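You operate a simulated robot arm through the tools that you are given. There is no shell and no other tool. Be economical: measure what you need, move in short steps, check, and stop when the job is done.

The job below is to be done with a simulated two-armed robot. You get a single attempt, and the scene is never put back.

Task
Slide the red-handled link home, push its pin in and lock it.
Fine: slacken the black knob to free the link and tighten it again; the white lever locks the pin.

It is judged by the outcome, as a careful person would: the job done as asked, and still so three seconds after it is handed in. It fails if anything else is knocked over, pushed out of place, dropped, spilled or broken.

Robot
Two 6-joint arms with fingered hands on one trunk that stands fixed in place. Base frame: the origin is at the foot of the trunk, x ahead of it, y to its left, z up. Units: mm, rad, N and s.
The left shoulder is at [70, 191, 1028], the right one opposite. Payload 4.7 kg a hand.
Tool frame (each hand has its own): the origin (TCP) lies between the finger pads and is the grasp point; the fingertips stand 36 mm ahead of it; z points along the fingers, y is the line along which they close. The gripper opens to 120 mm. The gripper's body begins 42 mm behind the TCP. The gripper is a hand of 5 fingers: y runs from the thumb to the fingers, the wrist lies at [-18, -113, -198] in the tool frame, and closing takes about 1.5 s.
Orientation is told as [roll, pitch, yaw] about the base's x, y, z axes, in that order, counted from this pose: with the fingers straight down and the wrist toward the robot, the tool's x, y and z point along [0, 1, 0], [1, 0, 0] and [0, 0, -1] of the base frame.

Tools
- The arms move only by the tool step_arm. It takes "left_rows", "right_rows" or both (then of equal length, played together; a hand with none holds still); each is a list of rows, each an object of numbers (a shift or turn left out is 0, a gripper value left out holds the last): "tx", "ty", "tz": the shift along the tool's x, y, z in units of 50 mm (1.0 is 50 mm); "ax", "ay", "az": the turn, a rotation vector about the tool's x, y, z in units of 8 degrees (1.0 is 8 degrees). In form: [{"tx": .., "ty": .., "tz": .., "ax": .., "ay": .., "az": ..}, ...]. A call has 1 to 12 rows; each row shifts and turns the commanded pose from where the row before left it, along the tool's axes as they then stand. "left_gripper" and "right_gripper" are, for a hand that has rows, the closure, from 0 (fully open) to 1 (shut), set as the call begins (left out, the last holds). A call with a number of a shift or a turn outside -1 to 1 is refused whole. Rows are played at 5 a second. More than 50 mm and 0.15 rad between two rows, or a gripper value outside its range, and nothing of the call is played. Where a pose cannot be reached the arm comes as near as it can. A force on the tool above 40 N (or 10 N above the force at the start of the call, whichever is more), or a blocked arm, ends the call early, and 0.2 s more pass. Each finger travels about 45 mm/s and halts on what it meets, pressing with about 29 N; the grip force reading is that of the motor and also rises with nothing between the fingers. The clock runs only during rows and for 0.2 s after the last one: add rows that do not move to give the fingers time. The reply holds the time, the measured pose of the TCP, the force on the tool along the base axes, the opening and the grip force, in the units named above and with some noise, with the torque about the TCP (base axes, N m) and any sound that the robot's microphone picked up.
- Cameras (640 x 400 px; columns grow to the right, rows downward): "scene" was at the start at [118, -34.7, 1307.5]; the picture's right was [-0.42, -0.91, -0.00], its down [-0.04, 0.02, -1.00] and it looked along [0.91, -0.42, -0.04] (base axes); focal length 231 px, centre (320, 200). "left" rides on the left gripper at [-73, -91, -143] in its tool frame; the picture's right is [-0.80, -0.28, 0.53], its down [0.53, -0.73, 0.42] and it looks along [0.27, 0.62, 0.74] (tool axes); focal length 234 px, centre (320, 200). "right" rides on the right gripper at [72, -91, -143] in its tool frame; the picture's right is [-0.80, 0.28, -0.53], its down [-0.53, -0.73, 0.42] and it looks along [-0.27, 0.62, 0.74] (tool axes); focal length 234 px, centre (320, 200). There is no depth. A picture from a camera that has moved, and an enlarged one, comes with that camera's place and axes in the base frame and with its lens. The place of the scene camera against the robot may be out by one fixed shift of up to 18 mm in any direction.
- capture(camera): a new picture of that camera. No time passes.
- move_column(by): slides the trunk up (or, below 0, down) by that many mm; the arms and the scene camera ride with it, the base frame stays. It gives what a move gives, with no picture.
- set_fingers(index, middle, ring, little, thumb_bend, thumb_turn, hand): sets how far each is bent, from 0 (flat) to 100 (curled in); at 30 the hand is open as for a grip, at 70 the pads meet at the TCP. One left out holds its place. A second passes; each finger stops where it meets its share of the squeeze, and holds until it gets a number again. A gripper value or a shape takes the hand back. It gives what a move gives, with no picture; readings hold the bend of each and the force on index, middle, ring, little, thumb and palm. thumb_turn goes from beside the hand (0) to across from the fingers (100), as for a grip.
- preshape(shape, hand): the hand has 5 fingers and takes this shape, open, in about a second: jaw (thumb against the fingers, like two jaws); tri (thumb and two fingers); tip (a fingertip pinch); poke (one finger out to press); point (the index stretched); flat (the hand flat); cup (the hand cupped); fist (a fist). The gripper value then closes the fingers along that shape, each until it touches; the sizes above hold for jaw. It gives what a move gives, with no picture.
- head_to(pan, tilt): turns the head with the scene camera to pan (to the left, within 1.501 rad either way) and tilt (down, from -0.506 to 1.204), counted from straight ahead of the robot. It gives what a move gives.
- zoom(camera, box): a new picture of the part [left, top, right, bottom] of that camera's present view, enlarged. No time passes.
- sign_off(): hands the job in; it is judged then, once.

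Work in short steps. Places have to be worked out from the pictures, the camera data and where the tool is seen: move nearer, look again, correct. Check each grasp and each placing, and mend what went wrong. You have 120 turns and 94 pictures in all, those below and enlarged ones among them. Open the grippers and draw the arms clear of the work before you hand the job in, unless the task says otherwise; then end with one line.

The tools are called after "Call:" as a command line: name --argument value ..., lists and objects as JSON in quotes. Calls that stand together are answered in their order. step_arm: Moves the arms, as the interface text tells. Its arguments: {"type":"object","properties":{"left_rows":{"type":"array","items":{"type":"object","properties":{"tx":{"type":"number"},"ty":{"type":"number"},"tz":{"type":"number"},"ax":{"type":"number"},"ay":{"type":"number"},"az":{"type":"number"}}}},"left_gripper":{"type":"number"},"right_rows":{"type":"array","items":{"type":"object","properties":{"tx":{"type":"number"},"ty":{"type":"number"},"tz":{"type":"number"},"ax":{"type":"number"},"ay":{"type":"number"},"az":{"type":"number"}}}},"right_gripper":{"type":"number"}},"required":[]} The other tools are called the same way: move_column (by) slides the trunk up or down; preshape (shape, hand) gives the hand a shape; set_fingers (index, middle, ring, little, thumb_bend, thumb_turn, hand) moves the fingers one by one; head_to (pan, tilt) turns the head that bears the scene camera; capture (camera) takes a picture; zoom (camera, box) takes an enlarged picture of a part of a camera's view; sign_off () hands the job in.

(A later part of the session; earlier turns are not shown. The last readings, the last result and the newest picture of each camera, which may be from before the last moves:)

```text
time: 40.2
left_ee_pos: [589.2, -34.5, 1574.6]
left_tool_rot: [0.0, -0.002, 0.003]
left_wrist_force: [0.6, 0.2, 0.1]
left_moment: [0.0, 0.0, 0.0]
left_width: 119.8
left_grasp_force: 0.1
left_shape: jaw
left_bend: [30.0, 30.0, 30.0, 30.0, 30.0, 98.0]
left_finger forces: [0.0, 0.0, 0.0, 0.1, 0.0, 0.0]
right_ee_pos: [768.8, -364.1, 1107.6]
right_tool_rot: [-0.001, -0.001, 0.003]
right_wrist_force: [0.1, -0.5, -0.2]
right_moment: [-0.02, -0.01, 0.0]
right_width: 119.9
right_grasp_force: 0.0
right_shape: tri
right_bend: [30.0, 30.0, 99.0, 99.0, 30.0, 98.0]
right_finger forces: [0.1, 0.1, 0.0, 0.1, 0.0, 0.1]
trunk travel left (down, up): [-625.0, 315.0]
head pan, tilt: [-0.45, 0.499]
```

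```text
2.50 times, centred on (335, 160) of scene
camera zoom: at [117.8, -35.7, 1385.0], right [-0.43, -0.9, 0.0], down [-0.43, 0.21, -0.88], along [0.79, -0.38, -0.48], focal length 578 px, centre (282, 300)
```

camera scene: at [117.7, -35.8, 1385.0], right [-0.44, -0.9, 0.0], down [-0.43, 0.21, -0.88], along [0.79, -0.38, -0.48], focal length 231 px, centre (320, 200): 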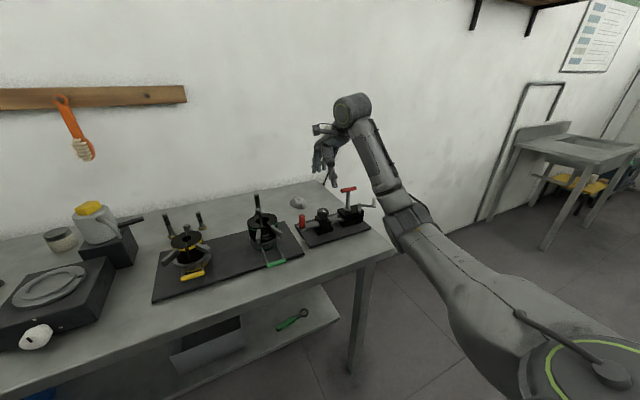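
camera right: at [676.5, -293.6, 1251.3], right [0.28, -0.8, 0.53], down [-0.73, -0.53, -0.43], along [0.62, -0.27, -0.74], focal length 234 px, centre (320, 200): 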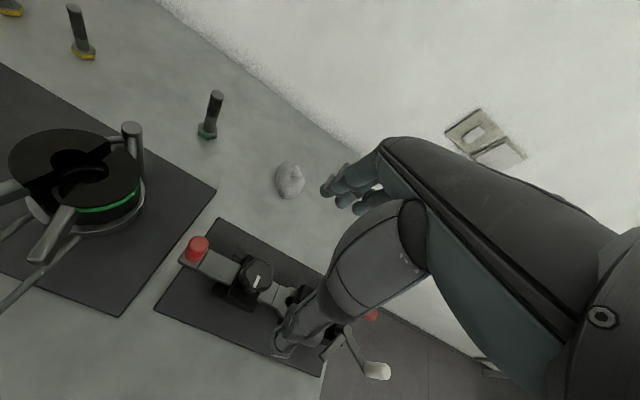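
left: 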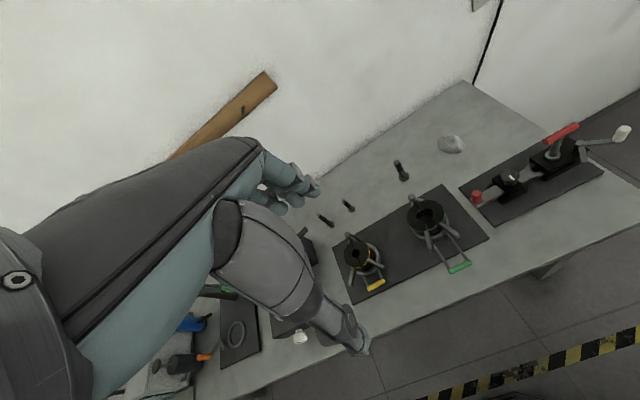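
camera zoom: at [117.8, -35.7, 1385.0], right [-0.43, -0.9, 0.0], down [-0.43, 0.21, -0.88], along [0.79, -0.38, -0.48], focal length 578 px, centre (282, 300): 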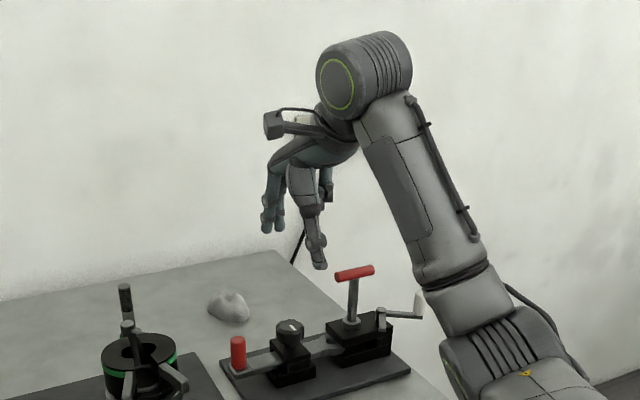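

I rotate the hand CW (yaw −0.56) at this height as start for the CCW turn, correcting x,y, and then descend partway.

Call:
step_arm --right_rows '[{"ty": 0.09, "tx": 0.06, "az": 1}, {"az": 1}, {"az": 1}, {"az": 1}, {"tz": 0.9}, {"tz": 0.9}, {}]'

Call:
capture --camera "right"

Call:
zoom --camera "scene" --box '[260, 60, 460, 260]'

```text
time: 41.8
left_ee_pos: [586.8, -34.5, 1575.0]
left_tool_rot: [-0.001, -0.003, 0.002]
left_wrist_force: [0.7, 0.1, 0.4]
left_moment: [-0.03, 0.01, 0.01]
left_width: 119.7
left_grasp_force: 0.2
left_shape: jaw
left_bend: [30.0, 30.0, 30.0, 30.0, 30.0, 98.0]
left_finger forces: [0.0, 0.0, 0.1, 0.1, 0.0, 0.0]
right_ee_pos: [799.4, -371.5, 1011.6]
right_tool_rot: [0.0, -0.004, -0.557]
right_wrist_force: [0.1, 0.1, 0.5]
right_moment: [-0.01, -0.03, 0.01]
right_width: 120.2
right_grasp_force: 0.1
right_shape: tri
right_bend: [30.0, 30.0, 99.0, 99.0, 30.0, 98.0]
right_finger forces: [0.0, 0.1, 0.0, 0.0, 0.1, 0.0]
right hand out of reach, approached as far as the arm can: row 3, 4
trunk travel left (down, up): [-625.0, 315.0]
head pan, tilt: [-0.45, 0.499]
```

```text
67 pictures are left
camera right: at [758.4, -262.3, 1153.8], right [-0.19, -0.83, 0.53], down [-0.9, -0.06, -0.43], along [0.39, -0.55, -0.74], focal length 234 px, centre (320, 200)
```

right: 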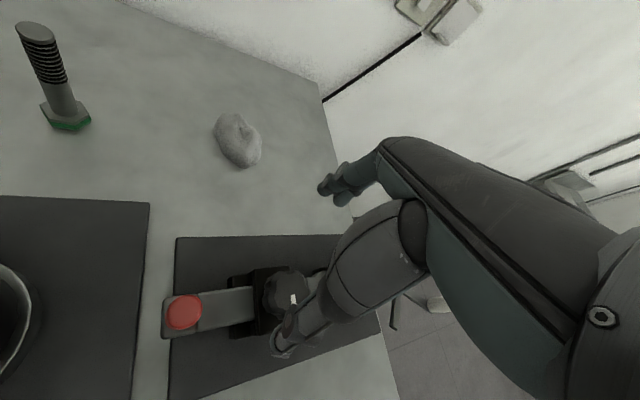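

```text
2.00 times, centred on (360, 160) of scene
camera zoom: at [117.2, -34.9, 1385.1], right [-0.43, -0.9, 0.0], down [-0.43, 0.21, -0.88], along [0.79, -0.38, -0.48], focal length 462 px, centre (240, 280)
```

zoom: 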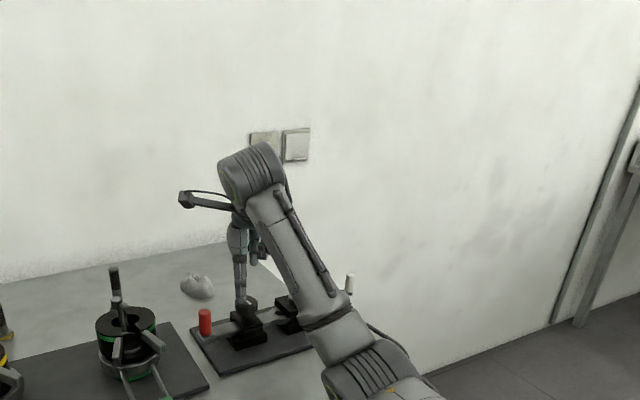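

The yaw pushed the TCP off to (799,−371). I bring it back over the knob and see whether this yaw is reachable there.

Call:
step_arm --right_rows '[{"ty": -0.28, "tx": -0.05}, {"ty": -0.27, "tx": -0.05}, {}]'

```text
time: 42.6
left_ee_pos: [589.1, -35.7, 1574.1]
left_tool_rot: [0.0, 0.0, 0.003]
left_wrist_force: [0.1, -0.3, 0.2]
left_moment: [0.04, 0.02, -0.01]
left_width: 119.7
left_grasp_force: 0.1
left_shape: jaw
left_bend: [30.0, 30.0, 30.0, 30.0, 30.0, 98.0]
left_finger forces: [0.2, 0.0, 0.0, 0.0, 0.0, 0.0]
right_ee_pos: [772.2, -361.0, 1008.9]
right_tool_rot: [0.002, -0.004, -0.558]
right_wrist_force: [0.1, 0.5, 0.0]
right_moment: [0.01, 0.0, -0.01]
right_width: 119.9
right_grasp_force: 0.1
right_shape: tri
right_bend: [30.0, 30.0, 99.0, 99.0, 30.0, 98.0]
right_finger forces: [0.1, 0.1, 0.0, 0.1, 0.0, 0.0]
trunk travel left (down, up): [-625.0, 315.0]
head pan, tilt: [-0.45, 0.499]
```

Good, on target. I descend to TCP z≈955 so the fingertips straddle the knob above its block.

Call:
step_arm --right_rows '[{"tz": 0.36}, {"tz": 0.36}, {"tz": 0.36}, {}]'

Call:
zoom --camera "right" --box '[180, 160, 420, 380]'

Call:
zoom --camera "scene" --box '[300, 130, 410, 250]'

```text
time: 43.6
left_ee_pos: [588.7, -34.8, 1574.1]
left_tool_rot: [0.001, 0.002, 0.002]
left_wrist_force: [-0.6, 0.5, 0.3]
left_moment: [0.02, 0.03, 0.03]
left_width: 119.5
left_grasp_force: 0.0
left_shape: jaw
left_bend: [30.0, 30.0, 30.0, 30.0, 30.0, 98.0]
left_finger forces: [0.0, 0.0, 0.0, 0.0, 0.0, 0.0]
right_ee_pos: [773.4, -360.3, 955.5]
right_tool_rot: [-0.001, -0.002, -0.558]
right_wrist_force: [0.1, -0.1, -1.3]
right_moment: [0.03, -0.02, 0.0]
right_width: 119.9
right_grasp_force: 0.0
right_shape: tri
right_bend: [30.0, 30.0, 99.0, 99.0, 30.0, 98.0]
right_finger forces: [0.0, 0.0, 0.0, 0.2, 0.0, 0.1]
trunk travel left (down, up): [-625.0, 315.0]
head pan, tilt: [-0.45, 0.499]
```

```text
1.82 times, centred on (300, 270) of right
camera zoom: at [733.1, -252.0, 1098.2], right [-0.19, -0.83, 0.53], down [-0.9, -0.06, -0.43], along [0.39, -0.55, -0.74], focal length 426 px, centre (356, 73)
```

zoom: 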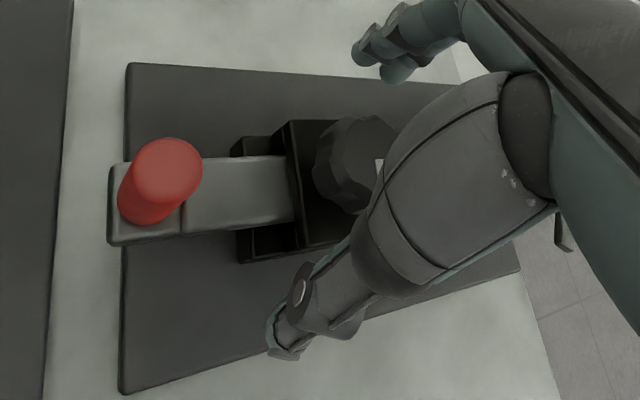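

```text
3.33 times, centred on (355, 190) of scene
camera zoom: at [117.7, -35.5, 1385.0], right [-0.43, -0.9, 0.0], down [-0.43, 0.21, -0.88], along [0.79, -0.38, -0.48], focal length 770 px, centre (203, 233)
```

zoom: 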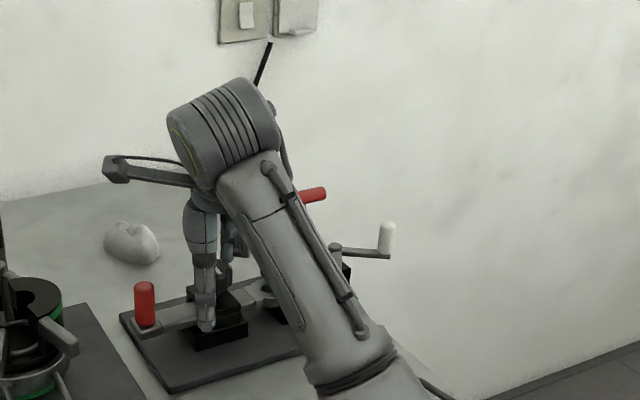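

Fingers straddle the knob. I close the hand on it.

Call:
step_arm --right_rows '[{}, {}, {}, {}, {}, {}, {}, {}, {}]' --right_gripper 1.0

Call:
zoom --camera "right" --box '[180, 160, 420, 380]'

```text
time: 45.6
left_ee_pos: [587.4, -36.4, 1576.1]
left_tool_rot: [0.002, -0.002, 0.001]
left_wrist_force: [0.5, -0.6, -0.3]
left_moment: [-0.01, 0.01, -0.02]
left_width: 119.8
left_grasp_force: 0.1
left_shape: jaw
left_bend: [30.0, 30.0, 30.0, 30.0, 30.0, 98.0]
left_finger forces: [0.0, 0.1, 0.0, 0.0, 0.0, 0.0]
right_ee_pos: [772.8, -361.7, 956.3]
right_tool_rot: [0.0, -0.003, -0.558]
right_wrist_force: [-2.8, -3.0, 2.0]
right_moment: [-0.08, 0.16, -0.15]
right_width: 41.1
right_grasp_force: 28.7
right_shape: tri
right_bend: [74.0, 54.0, 100.0, 100.0, 72.0, 100.0]
right_finger forces: [12.8, 13.2, 0.0, 0.0, 25.3, 0.0]
trunk travel left (down, up): [-625.0, 315.0]
head pan, tilt: [-0.45, 0.499]
```

```text
1.82 times, centred on (300, 270) of right
camera zoom: at [732.4, -252.8, 1098.7], right [-0.19, -0.83, 0.53], down [-0.9, -0.06, -0.43], along [0.39, -0.55, -0.74], focal length 426 px, centre (356, 73)
```

zoom: 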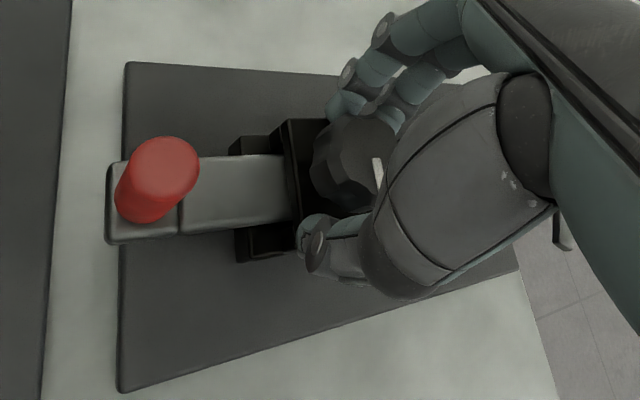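

Firm three-point grip, 41 mm. I turn CCW about 64°.

Call:
step_arm --right_rows '[{"az": -1}, {"az": -1}, {"az": -1}, {"az": -1}, {"az": -1}, {"az": -1}, {"az": -1}, {"az": -1}]'

Call:
capture --camera "right"

```text
time: 47.4
left_ee_pos: [587.2, -35.7, 1575.2]
left_tool_rot: [0.001, -0.003, 0.003]
left_wrist_force: [0.1, 0.1, 0.2]
left_moment: [0.0, -0.01, -0.02]
left_width: 119.9
left_grasp_force: 0.1
left_shape: jaw
left_bend: [30.0, 30.0, 30.0, 30.0, 30.0, 98.0]
left_finger forces: [0.1, 0.0, 0.1, 0.1, 0.0, 0.1]
right_ee_pos: [773.1, -360.5, 956.4]
right_tool_rot: [-0.003, -0.003, 0.563]
right_wrist_force: [-0.7, -13.6, 7.9]
right_moment: [-0.19, 0.3, 0.0]
right_width: 37.0
right_grasp_force: 28.4
right_shape: tri
right_bend: [73.0, 58.0, 100.0, 100.0, 76.0, 100.0]
right_finger forces: [12.5, 15.7, 0.0, 0.1, 39.9, 0.1]
trunk travel left (down, up): [-625.0, 315.0]
head pan, tilt: [-0.45, 0.499]
```

```text
62 pictures are left
camera right: at [656.0, -349.6, 1099.0], right [0.66, -0.53, 0.53], down [-0.33, -0.84, -0.43], along [0.67, 0.11, -0.74], focal length 234 px, centre (320, 200)
```

right: 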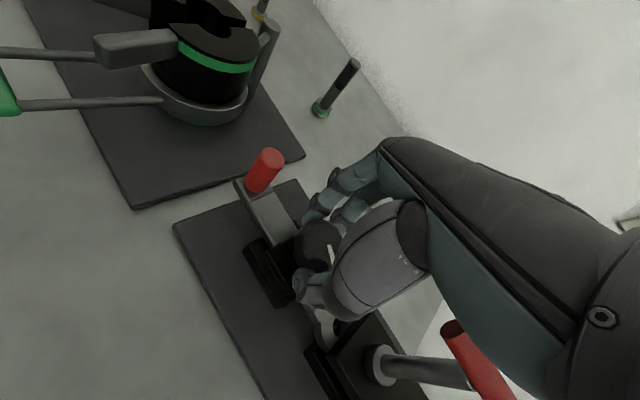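

The mark shows the knob turned with the hand. I release, swing back, regrip and turn another 64° to be sure it is slack.

Call:
step_arm --right_rows '[{}, {}, {}, {}, {}, {}]' --right_gripper 0.3

Call:
step_arm --right_rows '[{"az": 1}, {"az": 1}, {"az": 1}, {"az": 1}, {"az": 1}, {"az": 1}, {"az": 1}, {"az": 1}, {}]'

Call:
zoom --camera "right" --box '[180, 160, 420, 380]'

```text
time: 48.8
left_ee_pos: [588.2, -36.3, 1574.9]
left_tool_rot: [0.001, 0.0, 0.0]
left_wrist_force: [0.6, 0.0, 0.3]
left_moment: [0.01, 0.03, 0.01]
left_width: 119.6
left_grasp_force: 0.1
left_shape: jaw
left_bend: [30.0, 30.0, 30.0, 30.0, 30.0, 98.0]
left_finger forces: [0.0, 0.0, 0.1, 0.0, 0.0, 0.0]
right_ee_pos: [773.7, -360.1, 956.0]
right_tool_rot: [-0.001, -0.003, 0.561]
right_wrist_force: [1.3, 0.4, 0.0]
right_moment: [0.0, -0.04, 0.0]
right_width: 83.5
right_grasp_force: 0.0
right_shape: tri
right_bend: [73.0, 38.0, 99.0, 99.0, 60.0, 99.0]
right_finger forces: [0.0, 0.0, 0.0, 0.0, 0.1, 0.1]
trunk travel left (down, up): [-625.0, 315.0]
head pan, tilt: [-0.45, 0.499]
```

```text
time: 50.8
left_ee_pos: [589.1, -35.6, 1575.3]
left_tool_rot: [-0.001, 0.0, 0.001]
left_wrist_force: [0.7, 0.2, 0.3]
left_moment: [-0.02, 0.0, -0.01]
left_width: 120.0
left_grasp_force: 0.1
left_shape: jaw
left_bend: [30.0, 30.0, 30.0, 30.0, 30.0, 98.0]
left_finger forces: [0.0, 0.1, 0.0, 0.0, 0.0, 0.1]
right_ee_pos: [773.1, -361.7, 955.3]
right_tool_rot: [-0.001, -0.002, -0.56]
right_wrist_force: [-0.7, -0.3, 0.1]
right_moment: [-0.01, 0.02, -0.02]
right_width: 83.9
right_grasp_force: 0.1
right_shape: tri
right_bend: [73.0, 37.0, 99.0, 99.0, 60.0, 99.0]
right_finger forces: [0.1, 0.0, 0.0, 0.0, 0.1, 0.1]
trunk travel left (down, up): [-625.0, 315.0]
head pan, tilt: [-0.45, 0.499]
```

```text
1.82 times, centred on (300, 270) of right
camera zoom: at [733.4, -252.4, 1098.2], right [-0.19, -0.83, 0.53], down [-0.9, -0.06, -0.43], along [0.39, -0.56, -0.74], focal length 426 px, centre (356, 73)
```

zoom: 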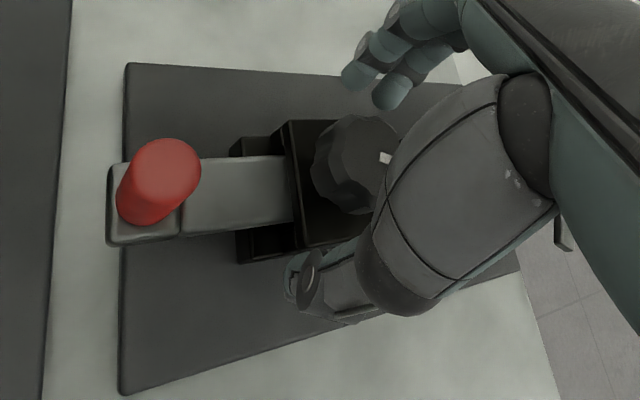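

The mark now points toward −y: turned ~70°. Regrip and turn another 64°.

Call:
step_arm --right_rows '[{}, {}, {}, {}, {}, {}]' --right_gripper 1.0

Call:
step_arm --right_rows '[{"az": -1}, {"az": -1}, {"az": -1}, {"az": -1}, {"az": -1}, {"az": -1}, {"az": -1}, {"az": -1}]'

Call:
step_arm --right_rows '[{}, {}, {}, {}, {}, {"tz": -0.8}, {"tz": -0.8}]' --right_gripper 0.0

Call:
zoom --camera "right" --box '[180, 120, 420, 340]'

```text
time: 52.2
left_ee_pos: [589.1, -36.2, 1575.3]
left_tool_rot: [0.001, -0.002, 0.001]
left_wrist_force: [0.1, 0.2, 0.3]
left_moment: [-0.01, 0.0, 0.0]
left_width: 119.8
left_grasp_force: 0.0
left_shape: jaw
left_bend: [30.0, 30.0, 30.0, 30.0, 30.0, 98.0]
left_finger forces: [0.0, 0.1, 0.0, 0.0, 0.0, 0.0]
right_ee_pos: [772.8, -362.5, 955.7]
right_tool_rot: [0.0, -0.001, -0.558]
right_wrist_force: [-3.5, -2.8, 2.1]
right_moment: [-0.06, 0.13, -0.17]
right_width: 41.5
right_grasp_force: 28.6
right_shape: tri
right_bend: [74.0, 54.0, 100.0, 100.0, 72.0, 100.0]
right_finger forces: [12.8, 12.9, 0.1, 0.0, 25.3, 0.0]
trunk travel left (down, up): [-625.0, 315.0]
head pan, tilt: [-0.45, 0.499]
```

```text
time: 54.0
left_ee_pos: [587.9, -35.0, 1574.8]
left_tool_rot: [0.0, 0.0, 0.001]
left_wrist_force: [0.1, -0.1, 0.1]
left_moment: [-0.01, -0.03, -0.02]
left_width: 119.8
left_grasp_force: 0.1
left_shape: jaw
left_bend: [30.0, 30.0, 30.0, 30.0, 30.0, 98.0]
left_finger forces: [0.0, 0.0, 0.0, 0.0, 0.0, 0.0]
right_ee_pos: [772.5, -359.8, 957.0]
right_tool_rot: [-0.002, -0.005, 0.563]
right_wrist_force: [1.5, -9.9, 7.0]
right_moment: [-0.09, 0.22, 0.02]
right_width: 37.4
right_grasp_force: 29.3
right_shape: tri
right_bend: [74.0, 58.0, 100.0, 100.0, 76.0, 100.0]
right_finger forces: [11.9, 15.5, 0.0, 0.1, 34.5, 0.0]
trunk travel left (down, up): [-625.0, 315.0]
head pan, tilt: [-0.45, 0.499]
```

```text
time: 55.6
left_ee_pos: [588.1, -34.8, 1573.7]
left_tool_rot: [-0.001, 0.0, 0.001]
left_wrist_force: [-0.2, -0.1, 0.6]
left_moment: [-0.01, 0.01, 0.03]
left_width: 119.9
left_grasp_force: 0.2
left_shape: jaw
left_bend: [30.0, 30.0, 30.0, 30.0, 30.0, 98.0]
left_finger forces: [0.0, 0.0, 0.0, 0.0, 0.0, 0.0]
right_ee_pos: [773.1, -360.4, 1036.5]
right_tool_rot: [-0.004, 0.001, 0.56]
right_wrist_force: [-0.3, -0.5, -0.8]
right_moment: [-0.03, 0.0, 0.01]
right_width: 119.7
right_grasp_force: 0.0
right_shape: tri
right_bend: [30.0, 30.0, 99.0, 99.0, 30.0, 98.0]
right_finger forces: [0.0, 0.1, 0.1, 0.0, 0.0, 0.1]
trunk travel left (down, up): [-625.0, 315.0]
head pan, tilt: [-0.45, 0.499]
```

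```text
1.82 times, centred on (300, 230) of right
camera zoom: at [657.0, -348.6, 1179.9], right [0.66, -0.53, 0.53], down [-0.34, -0.84, -0.42], along [0.67, 0.1, -0.74], focal length 426 px, centre (356, 146)
```

zoom: 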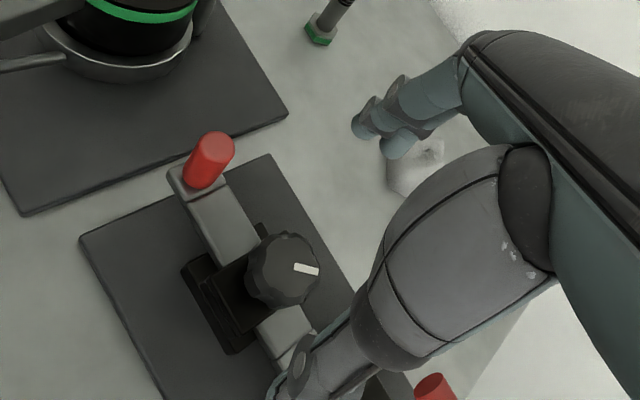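

Knob slackened ~137° in total. Now I change to a fingertip pinch, rotate to yaw 0 and move over the red link handle at (772,−279).

Call:
preshape --shape "tip" --hand "right"

Call:
step_arm --right_rows '[{"az": 1}, {"az": 1}, {"az": 1}, {"az": 1}, {"tx": 0.8}, {"tx": 0.8}, {}]'

Call:
capture --camera "right"

Call:
zoom --camera "scene" --box '[260, 100, 420, 260]'

```text
time: 56.5
left_ee_pos: [589.4, -34.9, 1573.9]
left_tool_rot: [0.0, -0.001, 0.001]
left_wrist_force: [-0.2, 0.1, -1.6]
left_moment: [-0.02, 0.0, 0.01]
left_width: 119.8
left_grasp_force: 0.1
left_shape: jaw
left_bend: [30.0, 30.0, 30.0, 30.0, 30.0, 98.0]
left_finger forces: [0.0, 0.1, 0.0, 0.1, 0.1, 0.0]
right_ee_pos: [774.8, -360.9, 1035.6]
right_tool_rot: [-0.001, -0.002, 0.56]
right_wrist_force: [0.6, 0.4, -0.5]
right_moment: [0.03, 0.01, -0.02]
right_width: 119.8
right_grasp_force: 0.1
right_shape: tip
right_bend: [30.0, 98.0, 99.0, 99.0, 30.0, 98.0]
right_finger forces: [0.0, 0.1, 0.2, 0.1, 0.0, 0.0]
trunk travel left (down, up): [-625.0, 315.0]
head pan, tilt: [-0.45, 0.499]
```

```text
time: 58.1
left_ee_pos: [589.0, -36.3, 1574.5]
left_tool_rot: [0.0, 0.002, 0.001]
left_wrist_force: [-0.1, -0.1, -0.2]
left_moment: [0.02, 0.01, 0.01]
left_width: 119.8
left_grasp_force: 0.1
left_shape: jaw
left_bend: [30.0, 30.0, 30.0, 30.0, 30.0, 98.0]
left_finger forces: [0.0, 0.1, 0.1, 0.0, 0.0, 0.0]
right_ee_pos: [774.0, -279.2, 1036.3]
right_tool_rot: [0.001, 0.0, 0.001]
right_wrist_force: [0.0, 0.5, 0.3]
right_moment: [0.04, 0.01, -0.01]
right_width: 119.9
right_grasp_force: 0.0
right_shape: tip
right_bend: [30.0, 98.0, 99.0, 99.0, 30.0, 98.0]
right_finger forces: [0.0, 0.0, 0.1, 0.0, 0.0, 0.0]
trunk travel left (down, up): [-625.0, 315.0]
head pan, tilt: [-0.45, 0.499]
```

```text
59 pictures are left
camera right: at [682.0, -208.5, 1178.7], right [0.28, -0.8, 0.53], down [-0.73, -0.53, -0.43], along [0.62, -0.27, -0.74], focal length 234 px, centre (320, 200)
```

right: 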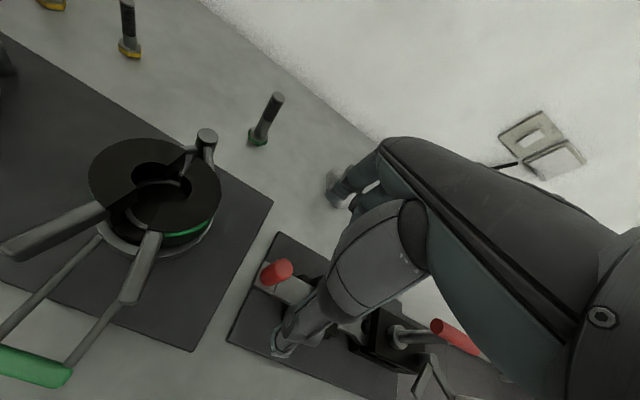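

```text
2.50 times, centred on (340, 180) of scene
camera zoom: at [117.4, -37.1, 1385.0], right [-0.44, -0.9, 0.0], down [-0.43, 0.21, -0.88], along [0.79, -0.38, -0.48], focal length 578 px, centre (270, 250)
```

zoom: 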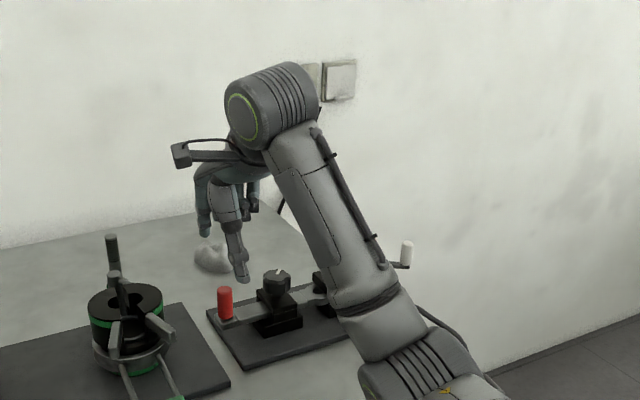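

Index and thumb straddle the handle along x. I descend to z≈950 in steps.

Call:
step_arm --right_rows '[{"tz": 0.43}, {"tz": 0.43}, {"tz": 0.43}, {"tz": 0.43}, {}]'

Call:
capture --camera "right"

Call:
zoom --camera "scene" --box '[280, 140, 390, 250]'

```text
time: 59.3
left_ee_pos: [588.2, -34.9, 1574.6]
left_tool_rot: [0.0, 0.001, 0.002]
left_wrist_force: [-0.3, 1.2, -0.1]
left_moment: [0.0, 0.01, 0.01]
left_width: 119.6
left_grasp_force: 0.0
left_shape: jaw
left_bend: [30.0, 30.0, 30.0, 30.0, 30.0, 98.0]
left_finger forces: [0.1, 0.1, 0.1, 0.0, 0.1, 0.0]
right_ee_pos: [773.9, -279.4, 951.5]
right_tool_rot: [0.0, -0.001, 0.002]
right_wrist_force: [0.6, 0.3, -0.3]
right_moment: [-0.01, -0.01, 0.03]
right_width: 120.0
right_grasp_force: 0.1
right_shape: tip
right_bend: [30.0, 98.0, 99.0, 99.0, 30.0, 98.0]
right_finger forces: [0.0, 0.0, 0.1, 0.0, 0.0, 0.0]
trunk travel left (down, up): [-625.0, 315.0]
head pan, tilt: [-0.45, 0.499]
```

```text
57 pictures are left
camera right: at [680.3, -209.4, 1093.7], right [0.28, -0.8, 0.53], down [-0.73, -0.53, -0.43], along [0.62, -0.27, -0.74], focal length 234 px, centre (320, 200)
```

right: 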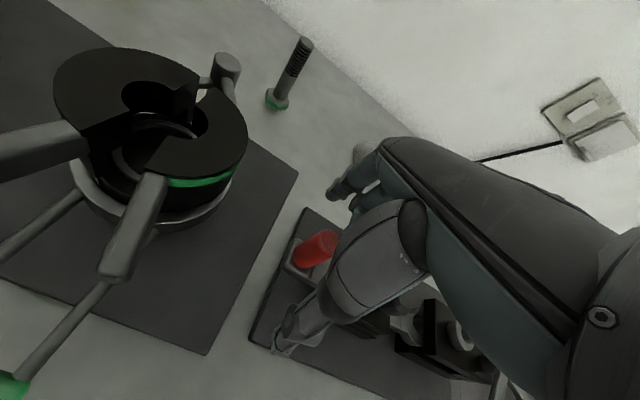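

```text
3.64 times, centred on (335, 195) of scene
camera zoom: at [117.5, -35.5, 1385.0], right [-0.43, -0.9, 0.0], down [-0.43, 0.21, -0.88], along [0.79, -0.38, -0.48], focal length 840 px, centre (266, 218)
```

zoom: 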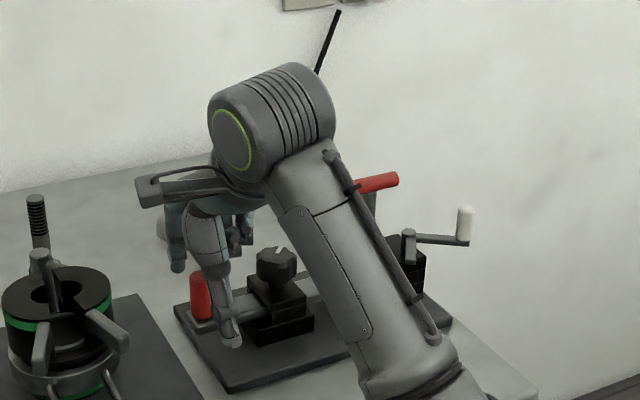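

Aligned. I close the pinch on the handle.

Call:
step_arm --right_rows '[{}, {}, {}, {}, {}, {}, {}, {}, {}, {}]' --right_gripper 1.0

Call:
zoom --camera "right" --box '[230, 160, 470, 380]'

```text
time: 61.5
left_ee_pos: [588.6, -35.3, 1575.2]
left_tool_rot: [-0.001, 0.001, 0.002]
left_wrist_force: [-0.1, 0.3, 0.1]
left_moment: [-0.02, -0.03, 0.0]
left_width: 119.9
left_grasp_force: 0.0
left_shape: jaw
left_bend: [30.0, 30.0, 30.0, 30.0, 30.0, 98.0]
left_finger forces: [0.0, 0.0, 0.1, 0.0, 0.1, 0.0]
right_ee_pos: [773.1, -281.4, 951.1]
right_tool_rot: [-0.001, -0.001, 0.0]
right_wrist_force: [-1.0, -1.3, -2.0]
right_moment: [-0.02, -0.03, 0.0]
right_width: 16.1
right_grasp_force: 29.2
right_shape: tip
right_bend: [71.0, 100.0, 100.0, 100.0, 74.0, 100.0]
right_finger forces: [25.2, 0.0, 0.0, 0.0, 25.2, 0.1]
trunk travel left (down, up): [-625.0, 315.0]
head pan, tilt: [-0.45, 0.499]
```

```text
1.82 times, centred on (350, 270) of right
camera zoom: at [680.6, -209.8, 1093.6], right [0.28, -0.8, 0.53], down [-0.73, -0.53, -0.43], along [0.62, -0.27, -0.74], focal length 426 px, centre (266, 73)
```

zoom: 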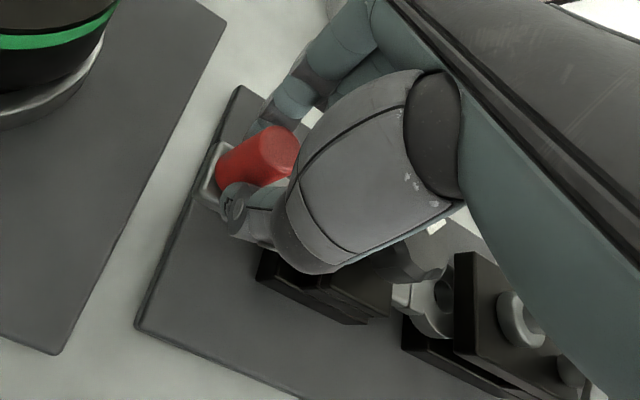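

Handle gripped (16 mm, 25 N each side). I slide it toward −y in 8 mm rows, watching force.

Call:
step_arm --right_rows '[{"tx": -0.16}, {"tx": -0.16}, {"tx": -0.16}]'

Call:
zoom --camera "right" --box '[230, 160, 470, 380]'

```text
time: 62.3
left_ee_pos: [586.6, -34.8, 1574.3]
left_tool_rot: [-0.001, -0.001, 0.002]
left_wrist_force: [-0.1, 0.0, 0.6]
left_moment: [0.0, 0.04, 0.01]
left_width: 119.6
left_grasp_force: 0.1
left_shape: jaw
left_bend: [30.0, 30.0, 30.0, 30.0, 30.0, 98.0]
left_finger forces: [0.0, 0.0, 0.0, 0.0, 0.0, 0.1]
right_ee_pos: [774.3, -304.6, 950.4]
right_tool_rot: [0.0, 0.0, 0.0]
right_wrist_force: [-3.4, 1.5, 1.8]
right_moment: [0.03, 0.13, -0.02]
right_width: 16.0
right_grasp_force: 28.6
right_shape: tip
right_bend: [71.0, 100.0, 100.0, 100.0, 74.0, 100.0]
right_finger forces: [24.3, 0.0, 0.1, 0.1, 28.2, 0.0]
trunk travel left (down, up): [-625.0, 315.0]
head pan, tilt: [-0.45, 0.499]
```

```text
1.82 times, centred on (350, 270) of right
camera zoom: at [680.8, -233.7, 1093.4], right [0.28, -0.8, 0.53], down [-0.73, -0.53, -0.43], along [0.62, -0.26, -0.74], focal length 426 px, centre (266, 73)
```

zoom: 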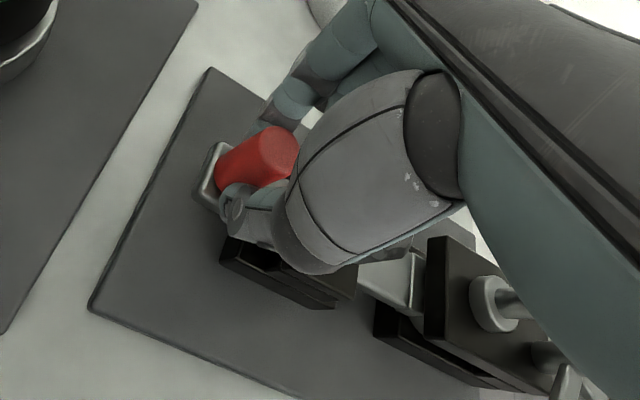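

The link slides freely with the eye entering the block. I keep going gently until the stop.

Call:
step_arm --right_rows '[{"tx": -0.08}, {"tx": -0.08}, {}]'

Call:
step_arm --right_rows '[{"tx": -0.06}, {"tx": -0.06}, {}]'

```text
time: 63.1
left_ee_pos: [588.6, -35.2, 1576.4]
left_tool_rot: [0.0, 0.0, 0.002]
left_wrist_force: [0.8, -0.7, -0.5]
left_moment: [0.01, 0.01, 0.03]
left_width: 119.8
left_grasp_force: 0.1
left_shape: jaw
left_bend: [30.0, 30.0, 30.0, 30.0, 30.0, 98.0]
left_finger forces: [0.1, 0.0, 0.0, 0.0, 0.0, 0.0]
right_ee_pos: [773.6, -313.0, 951.4]
right_tool_rot: [-0.001, -0.001, 0.001]
right_wrist_force: [-4.2, -0.5, -0.1]
right_moment: [0.01, 0.1, 0.01]
right_width: 15.9
right_grasp_force: 28.7
right_shape: tip
right_bend: [71.0, 100.0, 100.0, 100.0, 74.0, 100.0]
right_finger forces: [24.9, 0.0, 0.1, 0.0, 27.8, 0.0]
trunk travel left (down, up): [-625.0, 315.0]
head pan, tilt: [-0.45, 0.499]
```

```text
time: 63.9
left_ee_pos: [587.8, -33.2, 1574.9]
left_tool_rot: [-0.001, -0.001, 0.001]
left_wrist_force: [-0.1, 0.4, -1.1]
left_moment: [0.04, 0.03, 0.02]
left_width: 119.5
left_grasp_force: 0.0
left_shape: jaw
left_bend: [30.0, 30.0, 30.0, 30.0, 30.0, 98.0]
left_finger forces: [0.0, 0.1, 0.1, 0.0, 0.0, 0.0]
right_ee_pos: [773.2, -315.8, 950.7]
right_tool_rot: [0.001, -0.003, 0.003]
right_wrist_force: [-4.4, 7.4, -1.9]
right_moment: [0.23, 0.11, 0.0]
right_width: 16.2
right_grasp_force: 28.6
right_shape: tip
right_bend: [71.0, 100.0, 100.0, 100.0, 74.0, 100.0]
right_finger forces: [23.0, 0.0, 0.0, 0.0, 27.8, 0.0]
trunk travel left (down, up): [-625.0, 315.0]
head pan, tilt: [-0.45, 0.499]
```

Resistance of 7 N appears near y≈−316. I push a bit more to confirm it's the hard stop.

Call:
step_arm --right_rows '[{"tx": -0.08}, {"tx": -0.06}, {}]'

Call:
zoom --camera "right" --box '[230, 160, 470, 380]'

```text
time: 64.7
left_ee_pos: [587.7, -35.6, 1575.2]
left_tool_rot: [0.0, 0.001, 0.0]
left_wrist_force: [0.2, -1.0, -0.4]
left_moment: [-0.05, 0.04, -0.01]
left_width: 119.8
left_grasp_force: 0.0
left_shape: jaw
left_bend: [30.0, 30.0, 30.0, 30.0, 30.0, 98.0]
left_finger forces: [0.0, 0.1, 0.0, 0.0, 0.0, 0.0]
right_ee_pos: [772.0, -328.6, 950.2]
right_tool_rot: [-0.003, -0.003, -0.002]
right_wrist_force: [-7.4, 1.3, 1.7]
right_moment: [0.05, 0.25, 0.01]
right_width: 15.7
right_grasp_force: 29.2
right_shape: tip
right_bend: [72.0, 100.0, 100.0, 100.0, 75.0, 99.0]
right_finger forces: [19.3, 0.1, 0.0, 0.1, 25.7, 0.0]
trunk travel left (down, up): [-625.0, 315.0]
head pan, tilt: [-0.45, 0.499]
```

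```text
1.82 times, centred on (350, 270) of right
camera zoom: at [680.6, -255.6, 1092.7], right [0.28, -0.8, 0.53], down [-0.73, -0.53, -0.42], along [0.62, -0.27, -0.74], focal length 426 px, centre (266, 73)
```

zoom: 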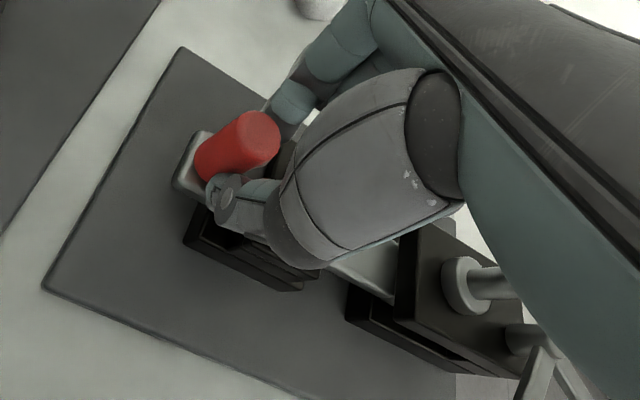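

The fingers slipped past the handle while it stayed: the link is at its stop (~37 mm travel). I open and rise to inspect.

Call:
step_arm --right_rows '[{}, {}, {}, {}, {}, {"tz": -0.8}, {"tz": -0.8}]' --right_gripper 0.0

Call:
capture --camera "right"

Call:
zoom --camera "scene" --box '[280, 170, 390, 250]'

```text
time: 66.3
left_ee_pos: [588.0, -35.0, 1574.7]
left_tool_rot: [0.0, -0.002, 0.002]
left_wrist_force: [0.6, 0.3, -1.3]
left_moment: [-0.05, 0.01, -0.01]
left_width: 119.8
left_grasp_force: 0.0
left_shape: jaw
left_bend: [30.0, 30.0, 30.0, 30.0, 30.0, 98.0]
left_finger forces: [0.0, 0.0, 0.1, 0.1, 0.1, 0.0]
right_ee_pos: [772.5, -324.6, 1028.3]
right_tool_rot: [-0.001, -0.003, 0.001]
right_wrist_force: [0.2, -0.2, -0.6]
right_moment: [-0.01, 0.0, 0.02]
right_width: 119.5
right_grasp_force: 0.0
right_shape: tip
right_bend: [30.0, 98.0, 99.0, 99.0, 30.0, 98.0]
right_finger forces: [0.1, 0.0, 0.1, 0.0, 0.0, 0.0]
trunk travel left (down, up): [-625.0, 315.0]
head pan, tilt: [-0.45, 0.499]
```

```text
52 pictures are left
camera right: at [680.6, -252.8, 1172.5], right [0.28, -0.8, 0.53], down [-0.73, -0.53, -0.43], along [0.62, -0.27, -0.74], focal length 234 px, centre (320, 200)
```

right: 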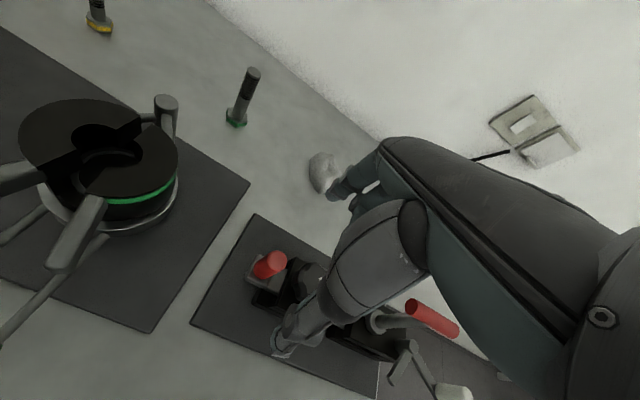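

```text
5.00 times, centred on (335, 210) of scene
camera zoom: at [117.0, -35.0, 1385.0], right [-0.43, -0.9, 0.0], down [-0.43, 0.21, -0.88], along [0.79, -0.38, -0.48], focal length 1155 px, centre (245, 150)
```

zoom: 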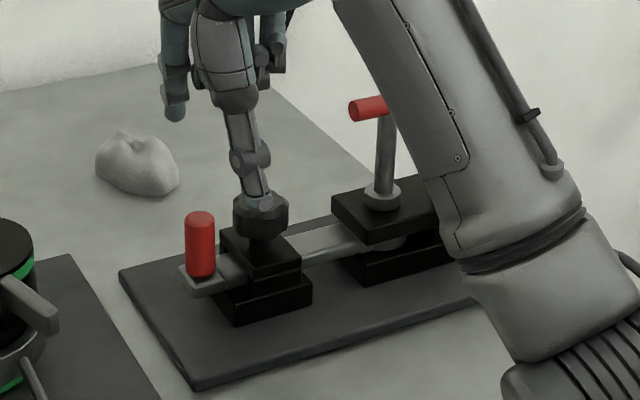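

Link is home. Next, the pin: I'll form a closed jaw (fingertip row) to press the T-handle down. Rise clear, close, and move above (773,−466).

Call:
step_arm --right_rows '[{"tz": -0.8}, {"tz": -0.8}, {}]'

Call:
preshape --shape "jaw" --hand "right"

Call:
step_arm --right_rows '[{"tx": -0.7}, {"tx": -0.7}, {"tx": -0.7}, {"tx": -0.7}, {}, {}, {}, {}]' --right_gripper 1.0

Call:
capture --camera "right"

Call:
capture --camera "scene"

```text
time: 67.1
left_ee_pos: [589.2, -36.7, 1573.9]
left_tool_rot: [0.0, 0.0, 0.002]
left_wrist_force: [-0.2, -0.1, -0.2]
left_moment: [0.03, 0.01, 0.01]
left_width: 119.9
left_grasp_force: 0.1
left_shape: jaw
left_bend: [30.0, 30.0, 30.0, 30.0, 30.0, 98.0]
left_finger forces: [0.0, 0.1, 0.1, 0.0, 0.0, 0.0]
right_ee_pos: [774.6, -325.3, 1109.4]
right_tool_rot: [0.0, 0.001, 0.001]
right_wrist_force: [0.1, 0.5, 0.3]
right_moment: [0.03, 0.02, 0.02]
right_width: 119.7
right_grasp_force: 0.1
right_shape: tip
right_bend: [30.0, 98.0, 99.0, 99.0, 30.0, 98.0]
right_finger forces: [0.0, 0.0, 0.1, 0.0, 0.0, 0.0]
trunk travel left (down, up): [-625.0, 315.0]
head pan, tilt: [-0.45, 0.499]
```

```text
time: 68.0
left_ee_pos: [588.4, -34.1, 1575.8]
left_tool_rot: [-0.001, 0.0, 0.001]
left_wrist_force: [-0.6, -0.2, -0.2]
left_moment: [0.03, 0.01, -0.03]
left_width: 119.8
left_grasp_force: 0.0
left_shape: jaw
left_bend: [30.0, 30.0, 30.0, 30.0, 30.0, 98.0]
left_finger forces: [0.0, 0.1, 0.0, 0.1, 0.1, 0.0]
right_ee_pos: [773.8, -324.9, 1109.3]
right_tool_rot: [-0.002, -0.001, 0.002]
right_wrist_force: [0.3, -1.3, 1.7]
right_moment: [0.0, -0.01, 0.01]
right_width: 119.6
right_grasp_force: 0.2
right_shape: jaw
right_bend: [30.0, 30.0, 30.0, 30.0, 30.0, 98.0]
right_finger forces: [0.0, 0.0, 0.0, 0.0, 0.0, 0.0]
trunk travel left (down, up): [-625.0, 315.0]
head pan, tilt: [-0.45, 0.499]
```

```text
time: 69.8
left_ee_pos: [589.2, -34.9, 1574.0]
left_tool_rot: [0.0, 0.0, 0.003]
left_wrist_force: [0.0, -0.1, -0.5]
left_moment: [-0.02, 0.01, 0.01]
left_width: 119.7
left_grasp_force: 0.0
left_shape: jaw
left_bend: [30.0, 30.0, 30.0, 30.0, 30.0, 98.0]
left_finger forces: [0.0, 0.0, 0.0, 0.0, 0.0, 0.1]
right_ee_pos: [773.3, -464.7, 1110.2]
right_tool_rot: [0.0, -0.003, 0.001]
right_wrist_force: [0.2, 0.2, -1.5]
right_moment: [0.02, 0.04, -0.01]
right_width: 0.0
right_grasp_force: 29.1
right_shape: jaw
right_bend: [70.0, 70.0, 70.0, 70.0, 53.0, 100.0]
right_finger forces: [0.2, 0.0, 0.0, 0.1, 0.1, 0.0]
trunk travel left (down, up): [-625.0, 315.0]
head pan, tilt: [-0.45, 0.499]
```

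```text
50 pictures are left
camera right: at [682.2, -394.5, 1253.2], right [0.28, -0.8, 0.53], down [-0.73, -0.53, -0.43], along [0.62, -0.27, -0.74], focal length 234 px, centre (320, 200)
```

right: 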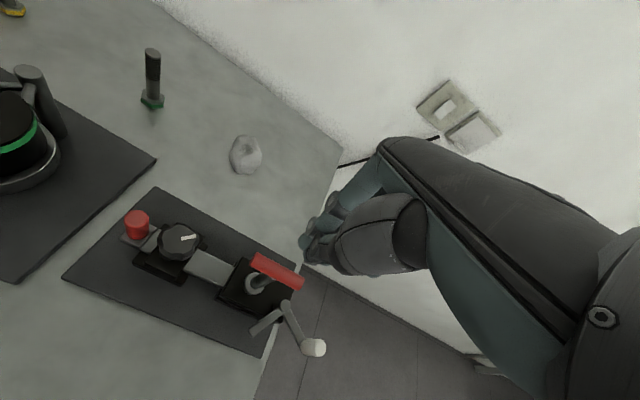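

```text
49 pictures are left
camera scene: at [117.8, -35.4, 1385.0], right [-0.43, -0.9, 0.0], down [-0.43, 0.21, -0.88], along [0.79, -0.38, -0.48], focal length 231 px, centre (320, 200)
```

scene: 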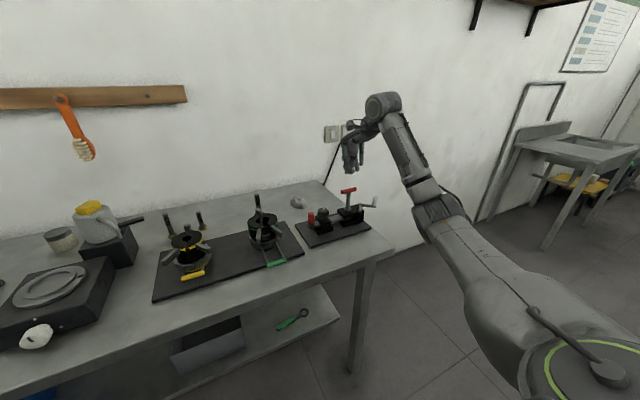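

Fingertip row is about 8 mm beyond the bar's centre line. I shift −x 8 mm and descend to just above the T-bar.

Call:
step_arm --right_rows '[{"ty": -0.16, "tx": -0.06, "tz": 0.5}, {"tz": 0.4}, {}]'

Call:
zoom --camera "right" --box '[200, 180, 420, 340]'

Call:
zoom --camera "scene" --box '[310, 130, 400, 240]'

```text
time: 70.6
left_ee_pos: [588.5, -34.7, 1574.8]
left_tool_rot: [0.001, -0.001, 0.003]
left_wrist_force: [0.1, 0.4, -0.8]
left_moment: [0.01, -0.03, 0.0]
left_width: 119.7
left_grasp_force: 0.1
left_shape: jaw
left_bend: [30.0, 30.0, 30.0, 30.0, 30.0, 98.0]
left_finger forces: [0.0, 0.0, 0.0, 0.1, 0.1, 0.1]
right_ee_pos: [765.4, -468.0, 1066.6]
right_tool_rot: [0.001, -0.002, 0.001]
right_wrist_force: [-0.1, 0.6, 0.2]
right_moment: [0.0, 0.0, -0.02]
right_width: 0.0
right_grasp_force: 29.3
right_shape: jaw
right_bend: [70.0, 70.0, 70.0, 70.0, 53.0, 100.0]
right_finger forces: [0.0, 0.0, 0.0, 0.1, 0.0, 0.0]
trunk travel left (down, up): [-625.0, 315.0]
head pan, tilt: [-0.45, 0.499]
```

```text
2.50 times, centred on (310, 260) of right
camera zoom: at [673.0, -396.5, 1208.4], right [0.28, -0.8, 0.53], down [-0.73, -0.53, -0.43], along [0.62, -0.27, -0.74], focal length 585 px, centre (345, 50)
```

zoom: 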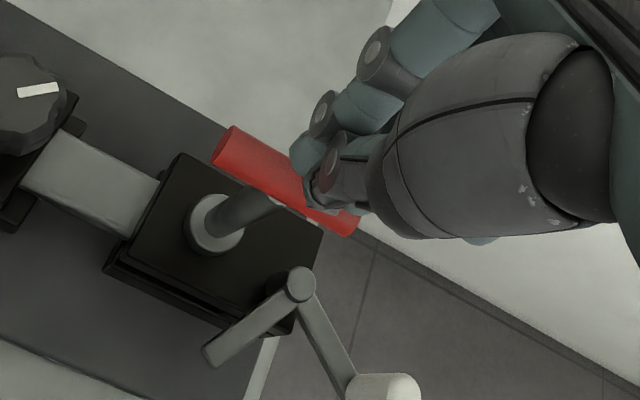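

```text
3.64 times, centred on (355, 185) of scene
camera zoom: at [117.5, -35.4, 1385.0], right [-0.43, -0.9, 0.0], down [-0.43, 0.21, -0.88], along [0.79, -0.38, -0.48], focal length 840 px, centre (193, 254)
```

zoom: 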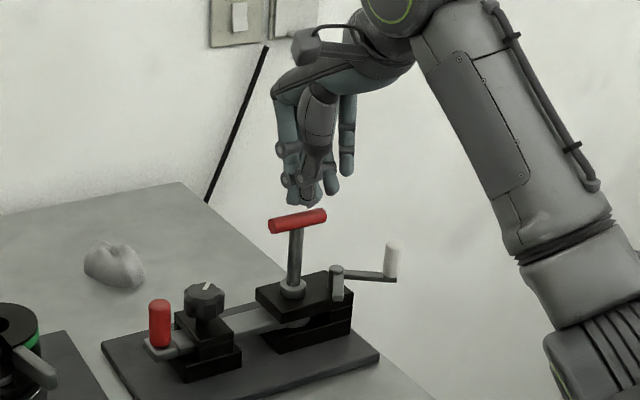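

Fingertips hover over the bar's middle. I press down in small rows.

Call:
step_arm --right_rows '[{"tz": 0.2}, {"tz": 0.2}, {"tz": 0.2}, {"tz": 0.2}]'

Call:
zoom --camera "scene" --box '[310, 130, 400, 240]'

```text
time: 71.6
left_ee_pos: [588.6, -34.4, 1574.2]
left_tool_rot: [0.001, -0.001, 0.002]
left_wrist_force: [0.1, -1.1, -0.3]
left_moment: [0.01, -0.03, 0.01]
left_width: 119.9
left_grasp_force: 0.0
left_shape: jaw
left_bend: [30.0, 30.0, 30.0, 30.0, 30.0, 98.0]
left_finger forces: [0.1, 0.0, 0.0, 0.1, 0.1, 0.1]
right_ee_pos: [766.2, -469.8, 1023.5]
right_tool_rot: [0.0, -0.003, 0.002]
right_wrist_force: [0.1, -0.2, 1.0]
right_moment: [0.02, 0.0, 0.02]
right_width: 0.0
right_grasp_force: 29.6
right_shape: jaw
right_bend: [70.0, 70.0, 70.0, 70.0, 53.0, 100.0]
right_finger forces: [0.0, 0.0, 0.1, 0.0, 0.0, 0.1]
trunk travel left (down, up): [-625.0, 315.0]
head pan, tilt: [-0.45, 0.499]
```

```text
3.64 times, centred on (355, 185) of scene
camera zoom: at [117.7, -35.8, 1385.0], right [-0.43, -0.9, 0.0], down [-0.43, 0.21, -0.88], along [0.79, -0.38, -0.48], focal length 840 px, centre (193, 254)
```

zoom: 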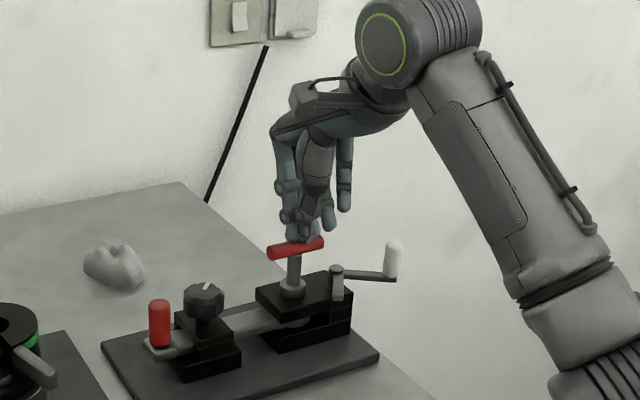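

The pin is moving down with little force. I continue.

Call:
step_arm --right_rows '[{"tz": 0.2}, {"tz": 0.2}, {"tz": 0.2}]'

Call:
zoom --camera "scene" --box '[310, 130, 400, 240]'

```text
time: 72.2
left_ee_pos: [586.1, -34.7, 1575.5]
left_tool_rot: [0.0, -0.002, 0.001]
left_wrist_force: [0.8, 0.8, -1.3]
left_moment: [0.02, 0.07, 0.0]
left_width: 119.9
left_grasp_force: 0.1
left_shape: jaw
left_bend: [30.0, 30.0, 30.0, 30.0, 30.0, 98.0]
left_finger forces: [0.1, 0.0, 0.0, 0.0, 0.0, 0.1]
right_ee_pos: [766.8, -468.5, 1019.5]
right_tool_rot: [-0.005, -0.027, 0.006]
right_wrist_force: [-6.6, 1.3, 17.8]
right_moment: [0.1, 0.19, 0.0]
right_width: 0.2
right_grasp_force: 29.1
right_shape: jaw
right_bend: [70.0, 70.0, 70.0, 70.0, 53.0, 100.0]
right_finger forces: [0.0, 0.1, 0.0, 0.0, 0.0, 0.0]
trunk travel left (down, up): [-625.0, 315.0]
head pan, tilt: [-0.45, 0.499]
stopped in row 2 (right hand): the force on the tool passed its limit at 45 N (the readings are from after the stop); the commanded pose is now the measured one
```

```text
3.64 times, centred on (355, 185) of scene
camera zoom: at [116.0, -35.0, 1385.2], right [-0.43, -0.9, 0.0], down [-0.43, 0.21, -0.88], along [0.79, -0.38, -0.48], focal length 840 px, centre (193, 254)
```

zoom: 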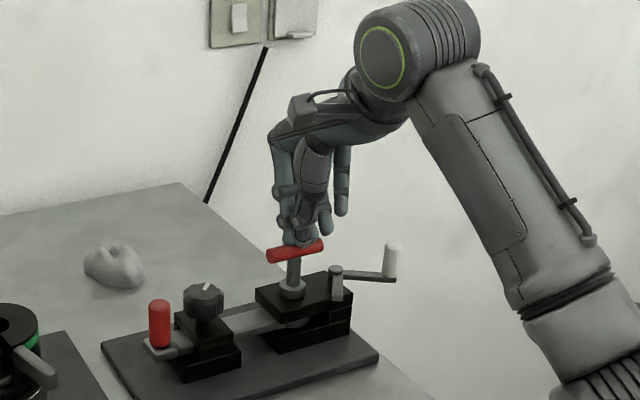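

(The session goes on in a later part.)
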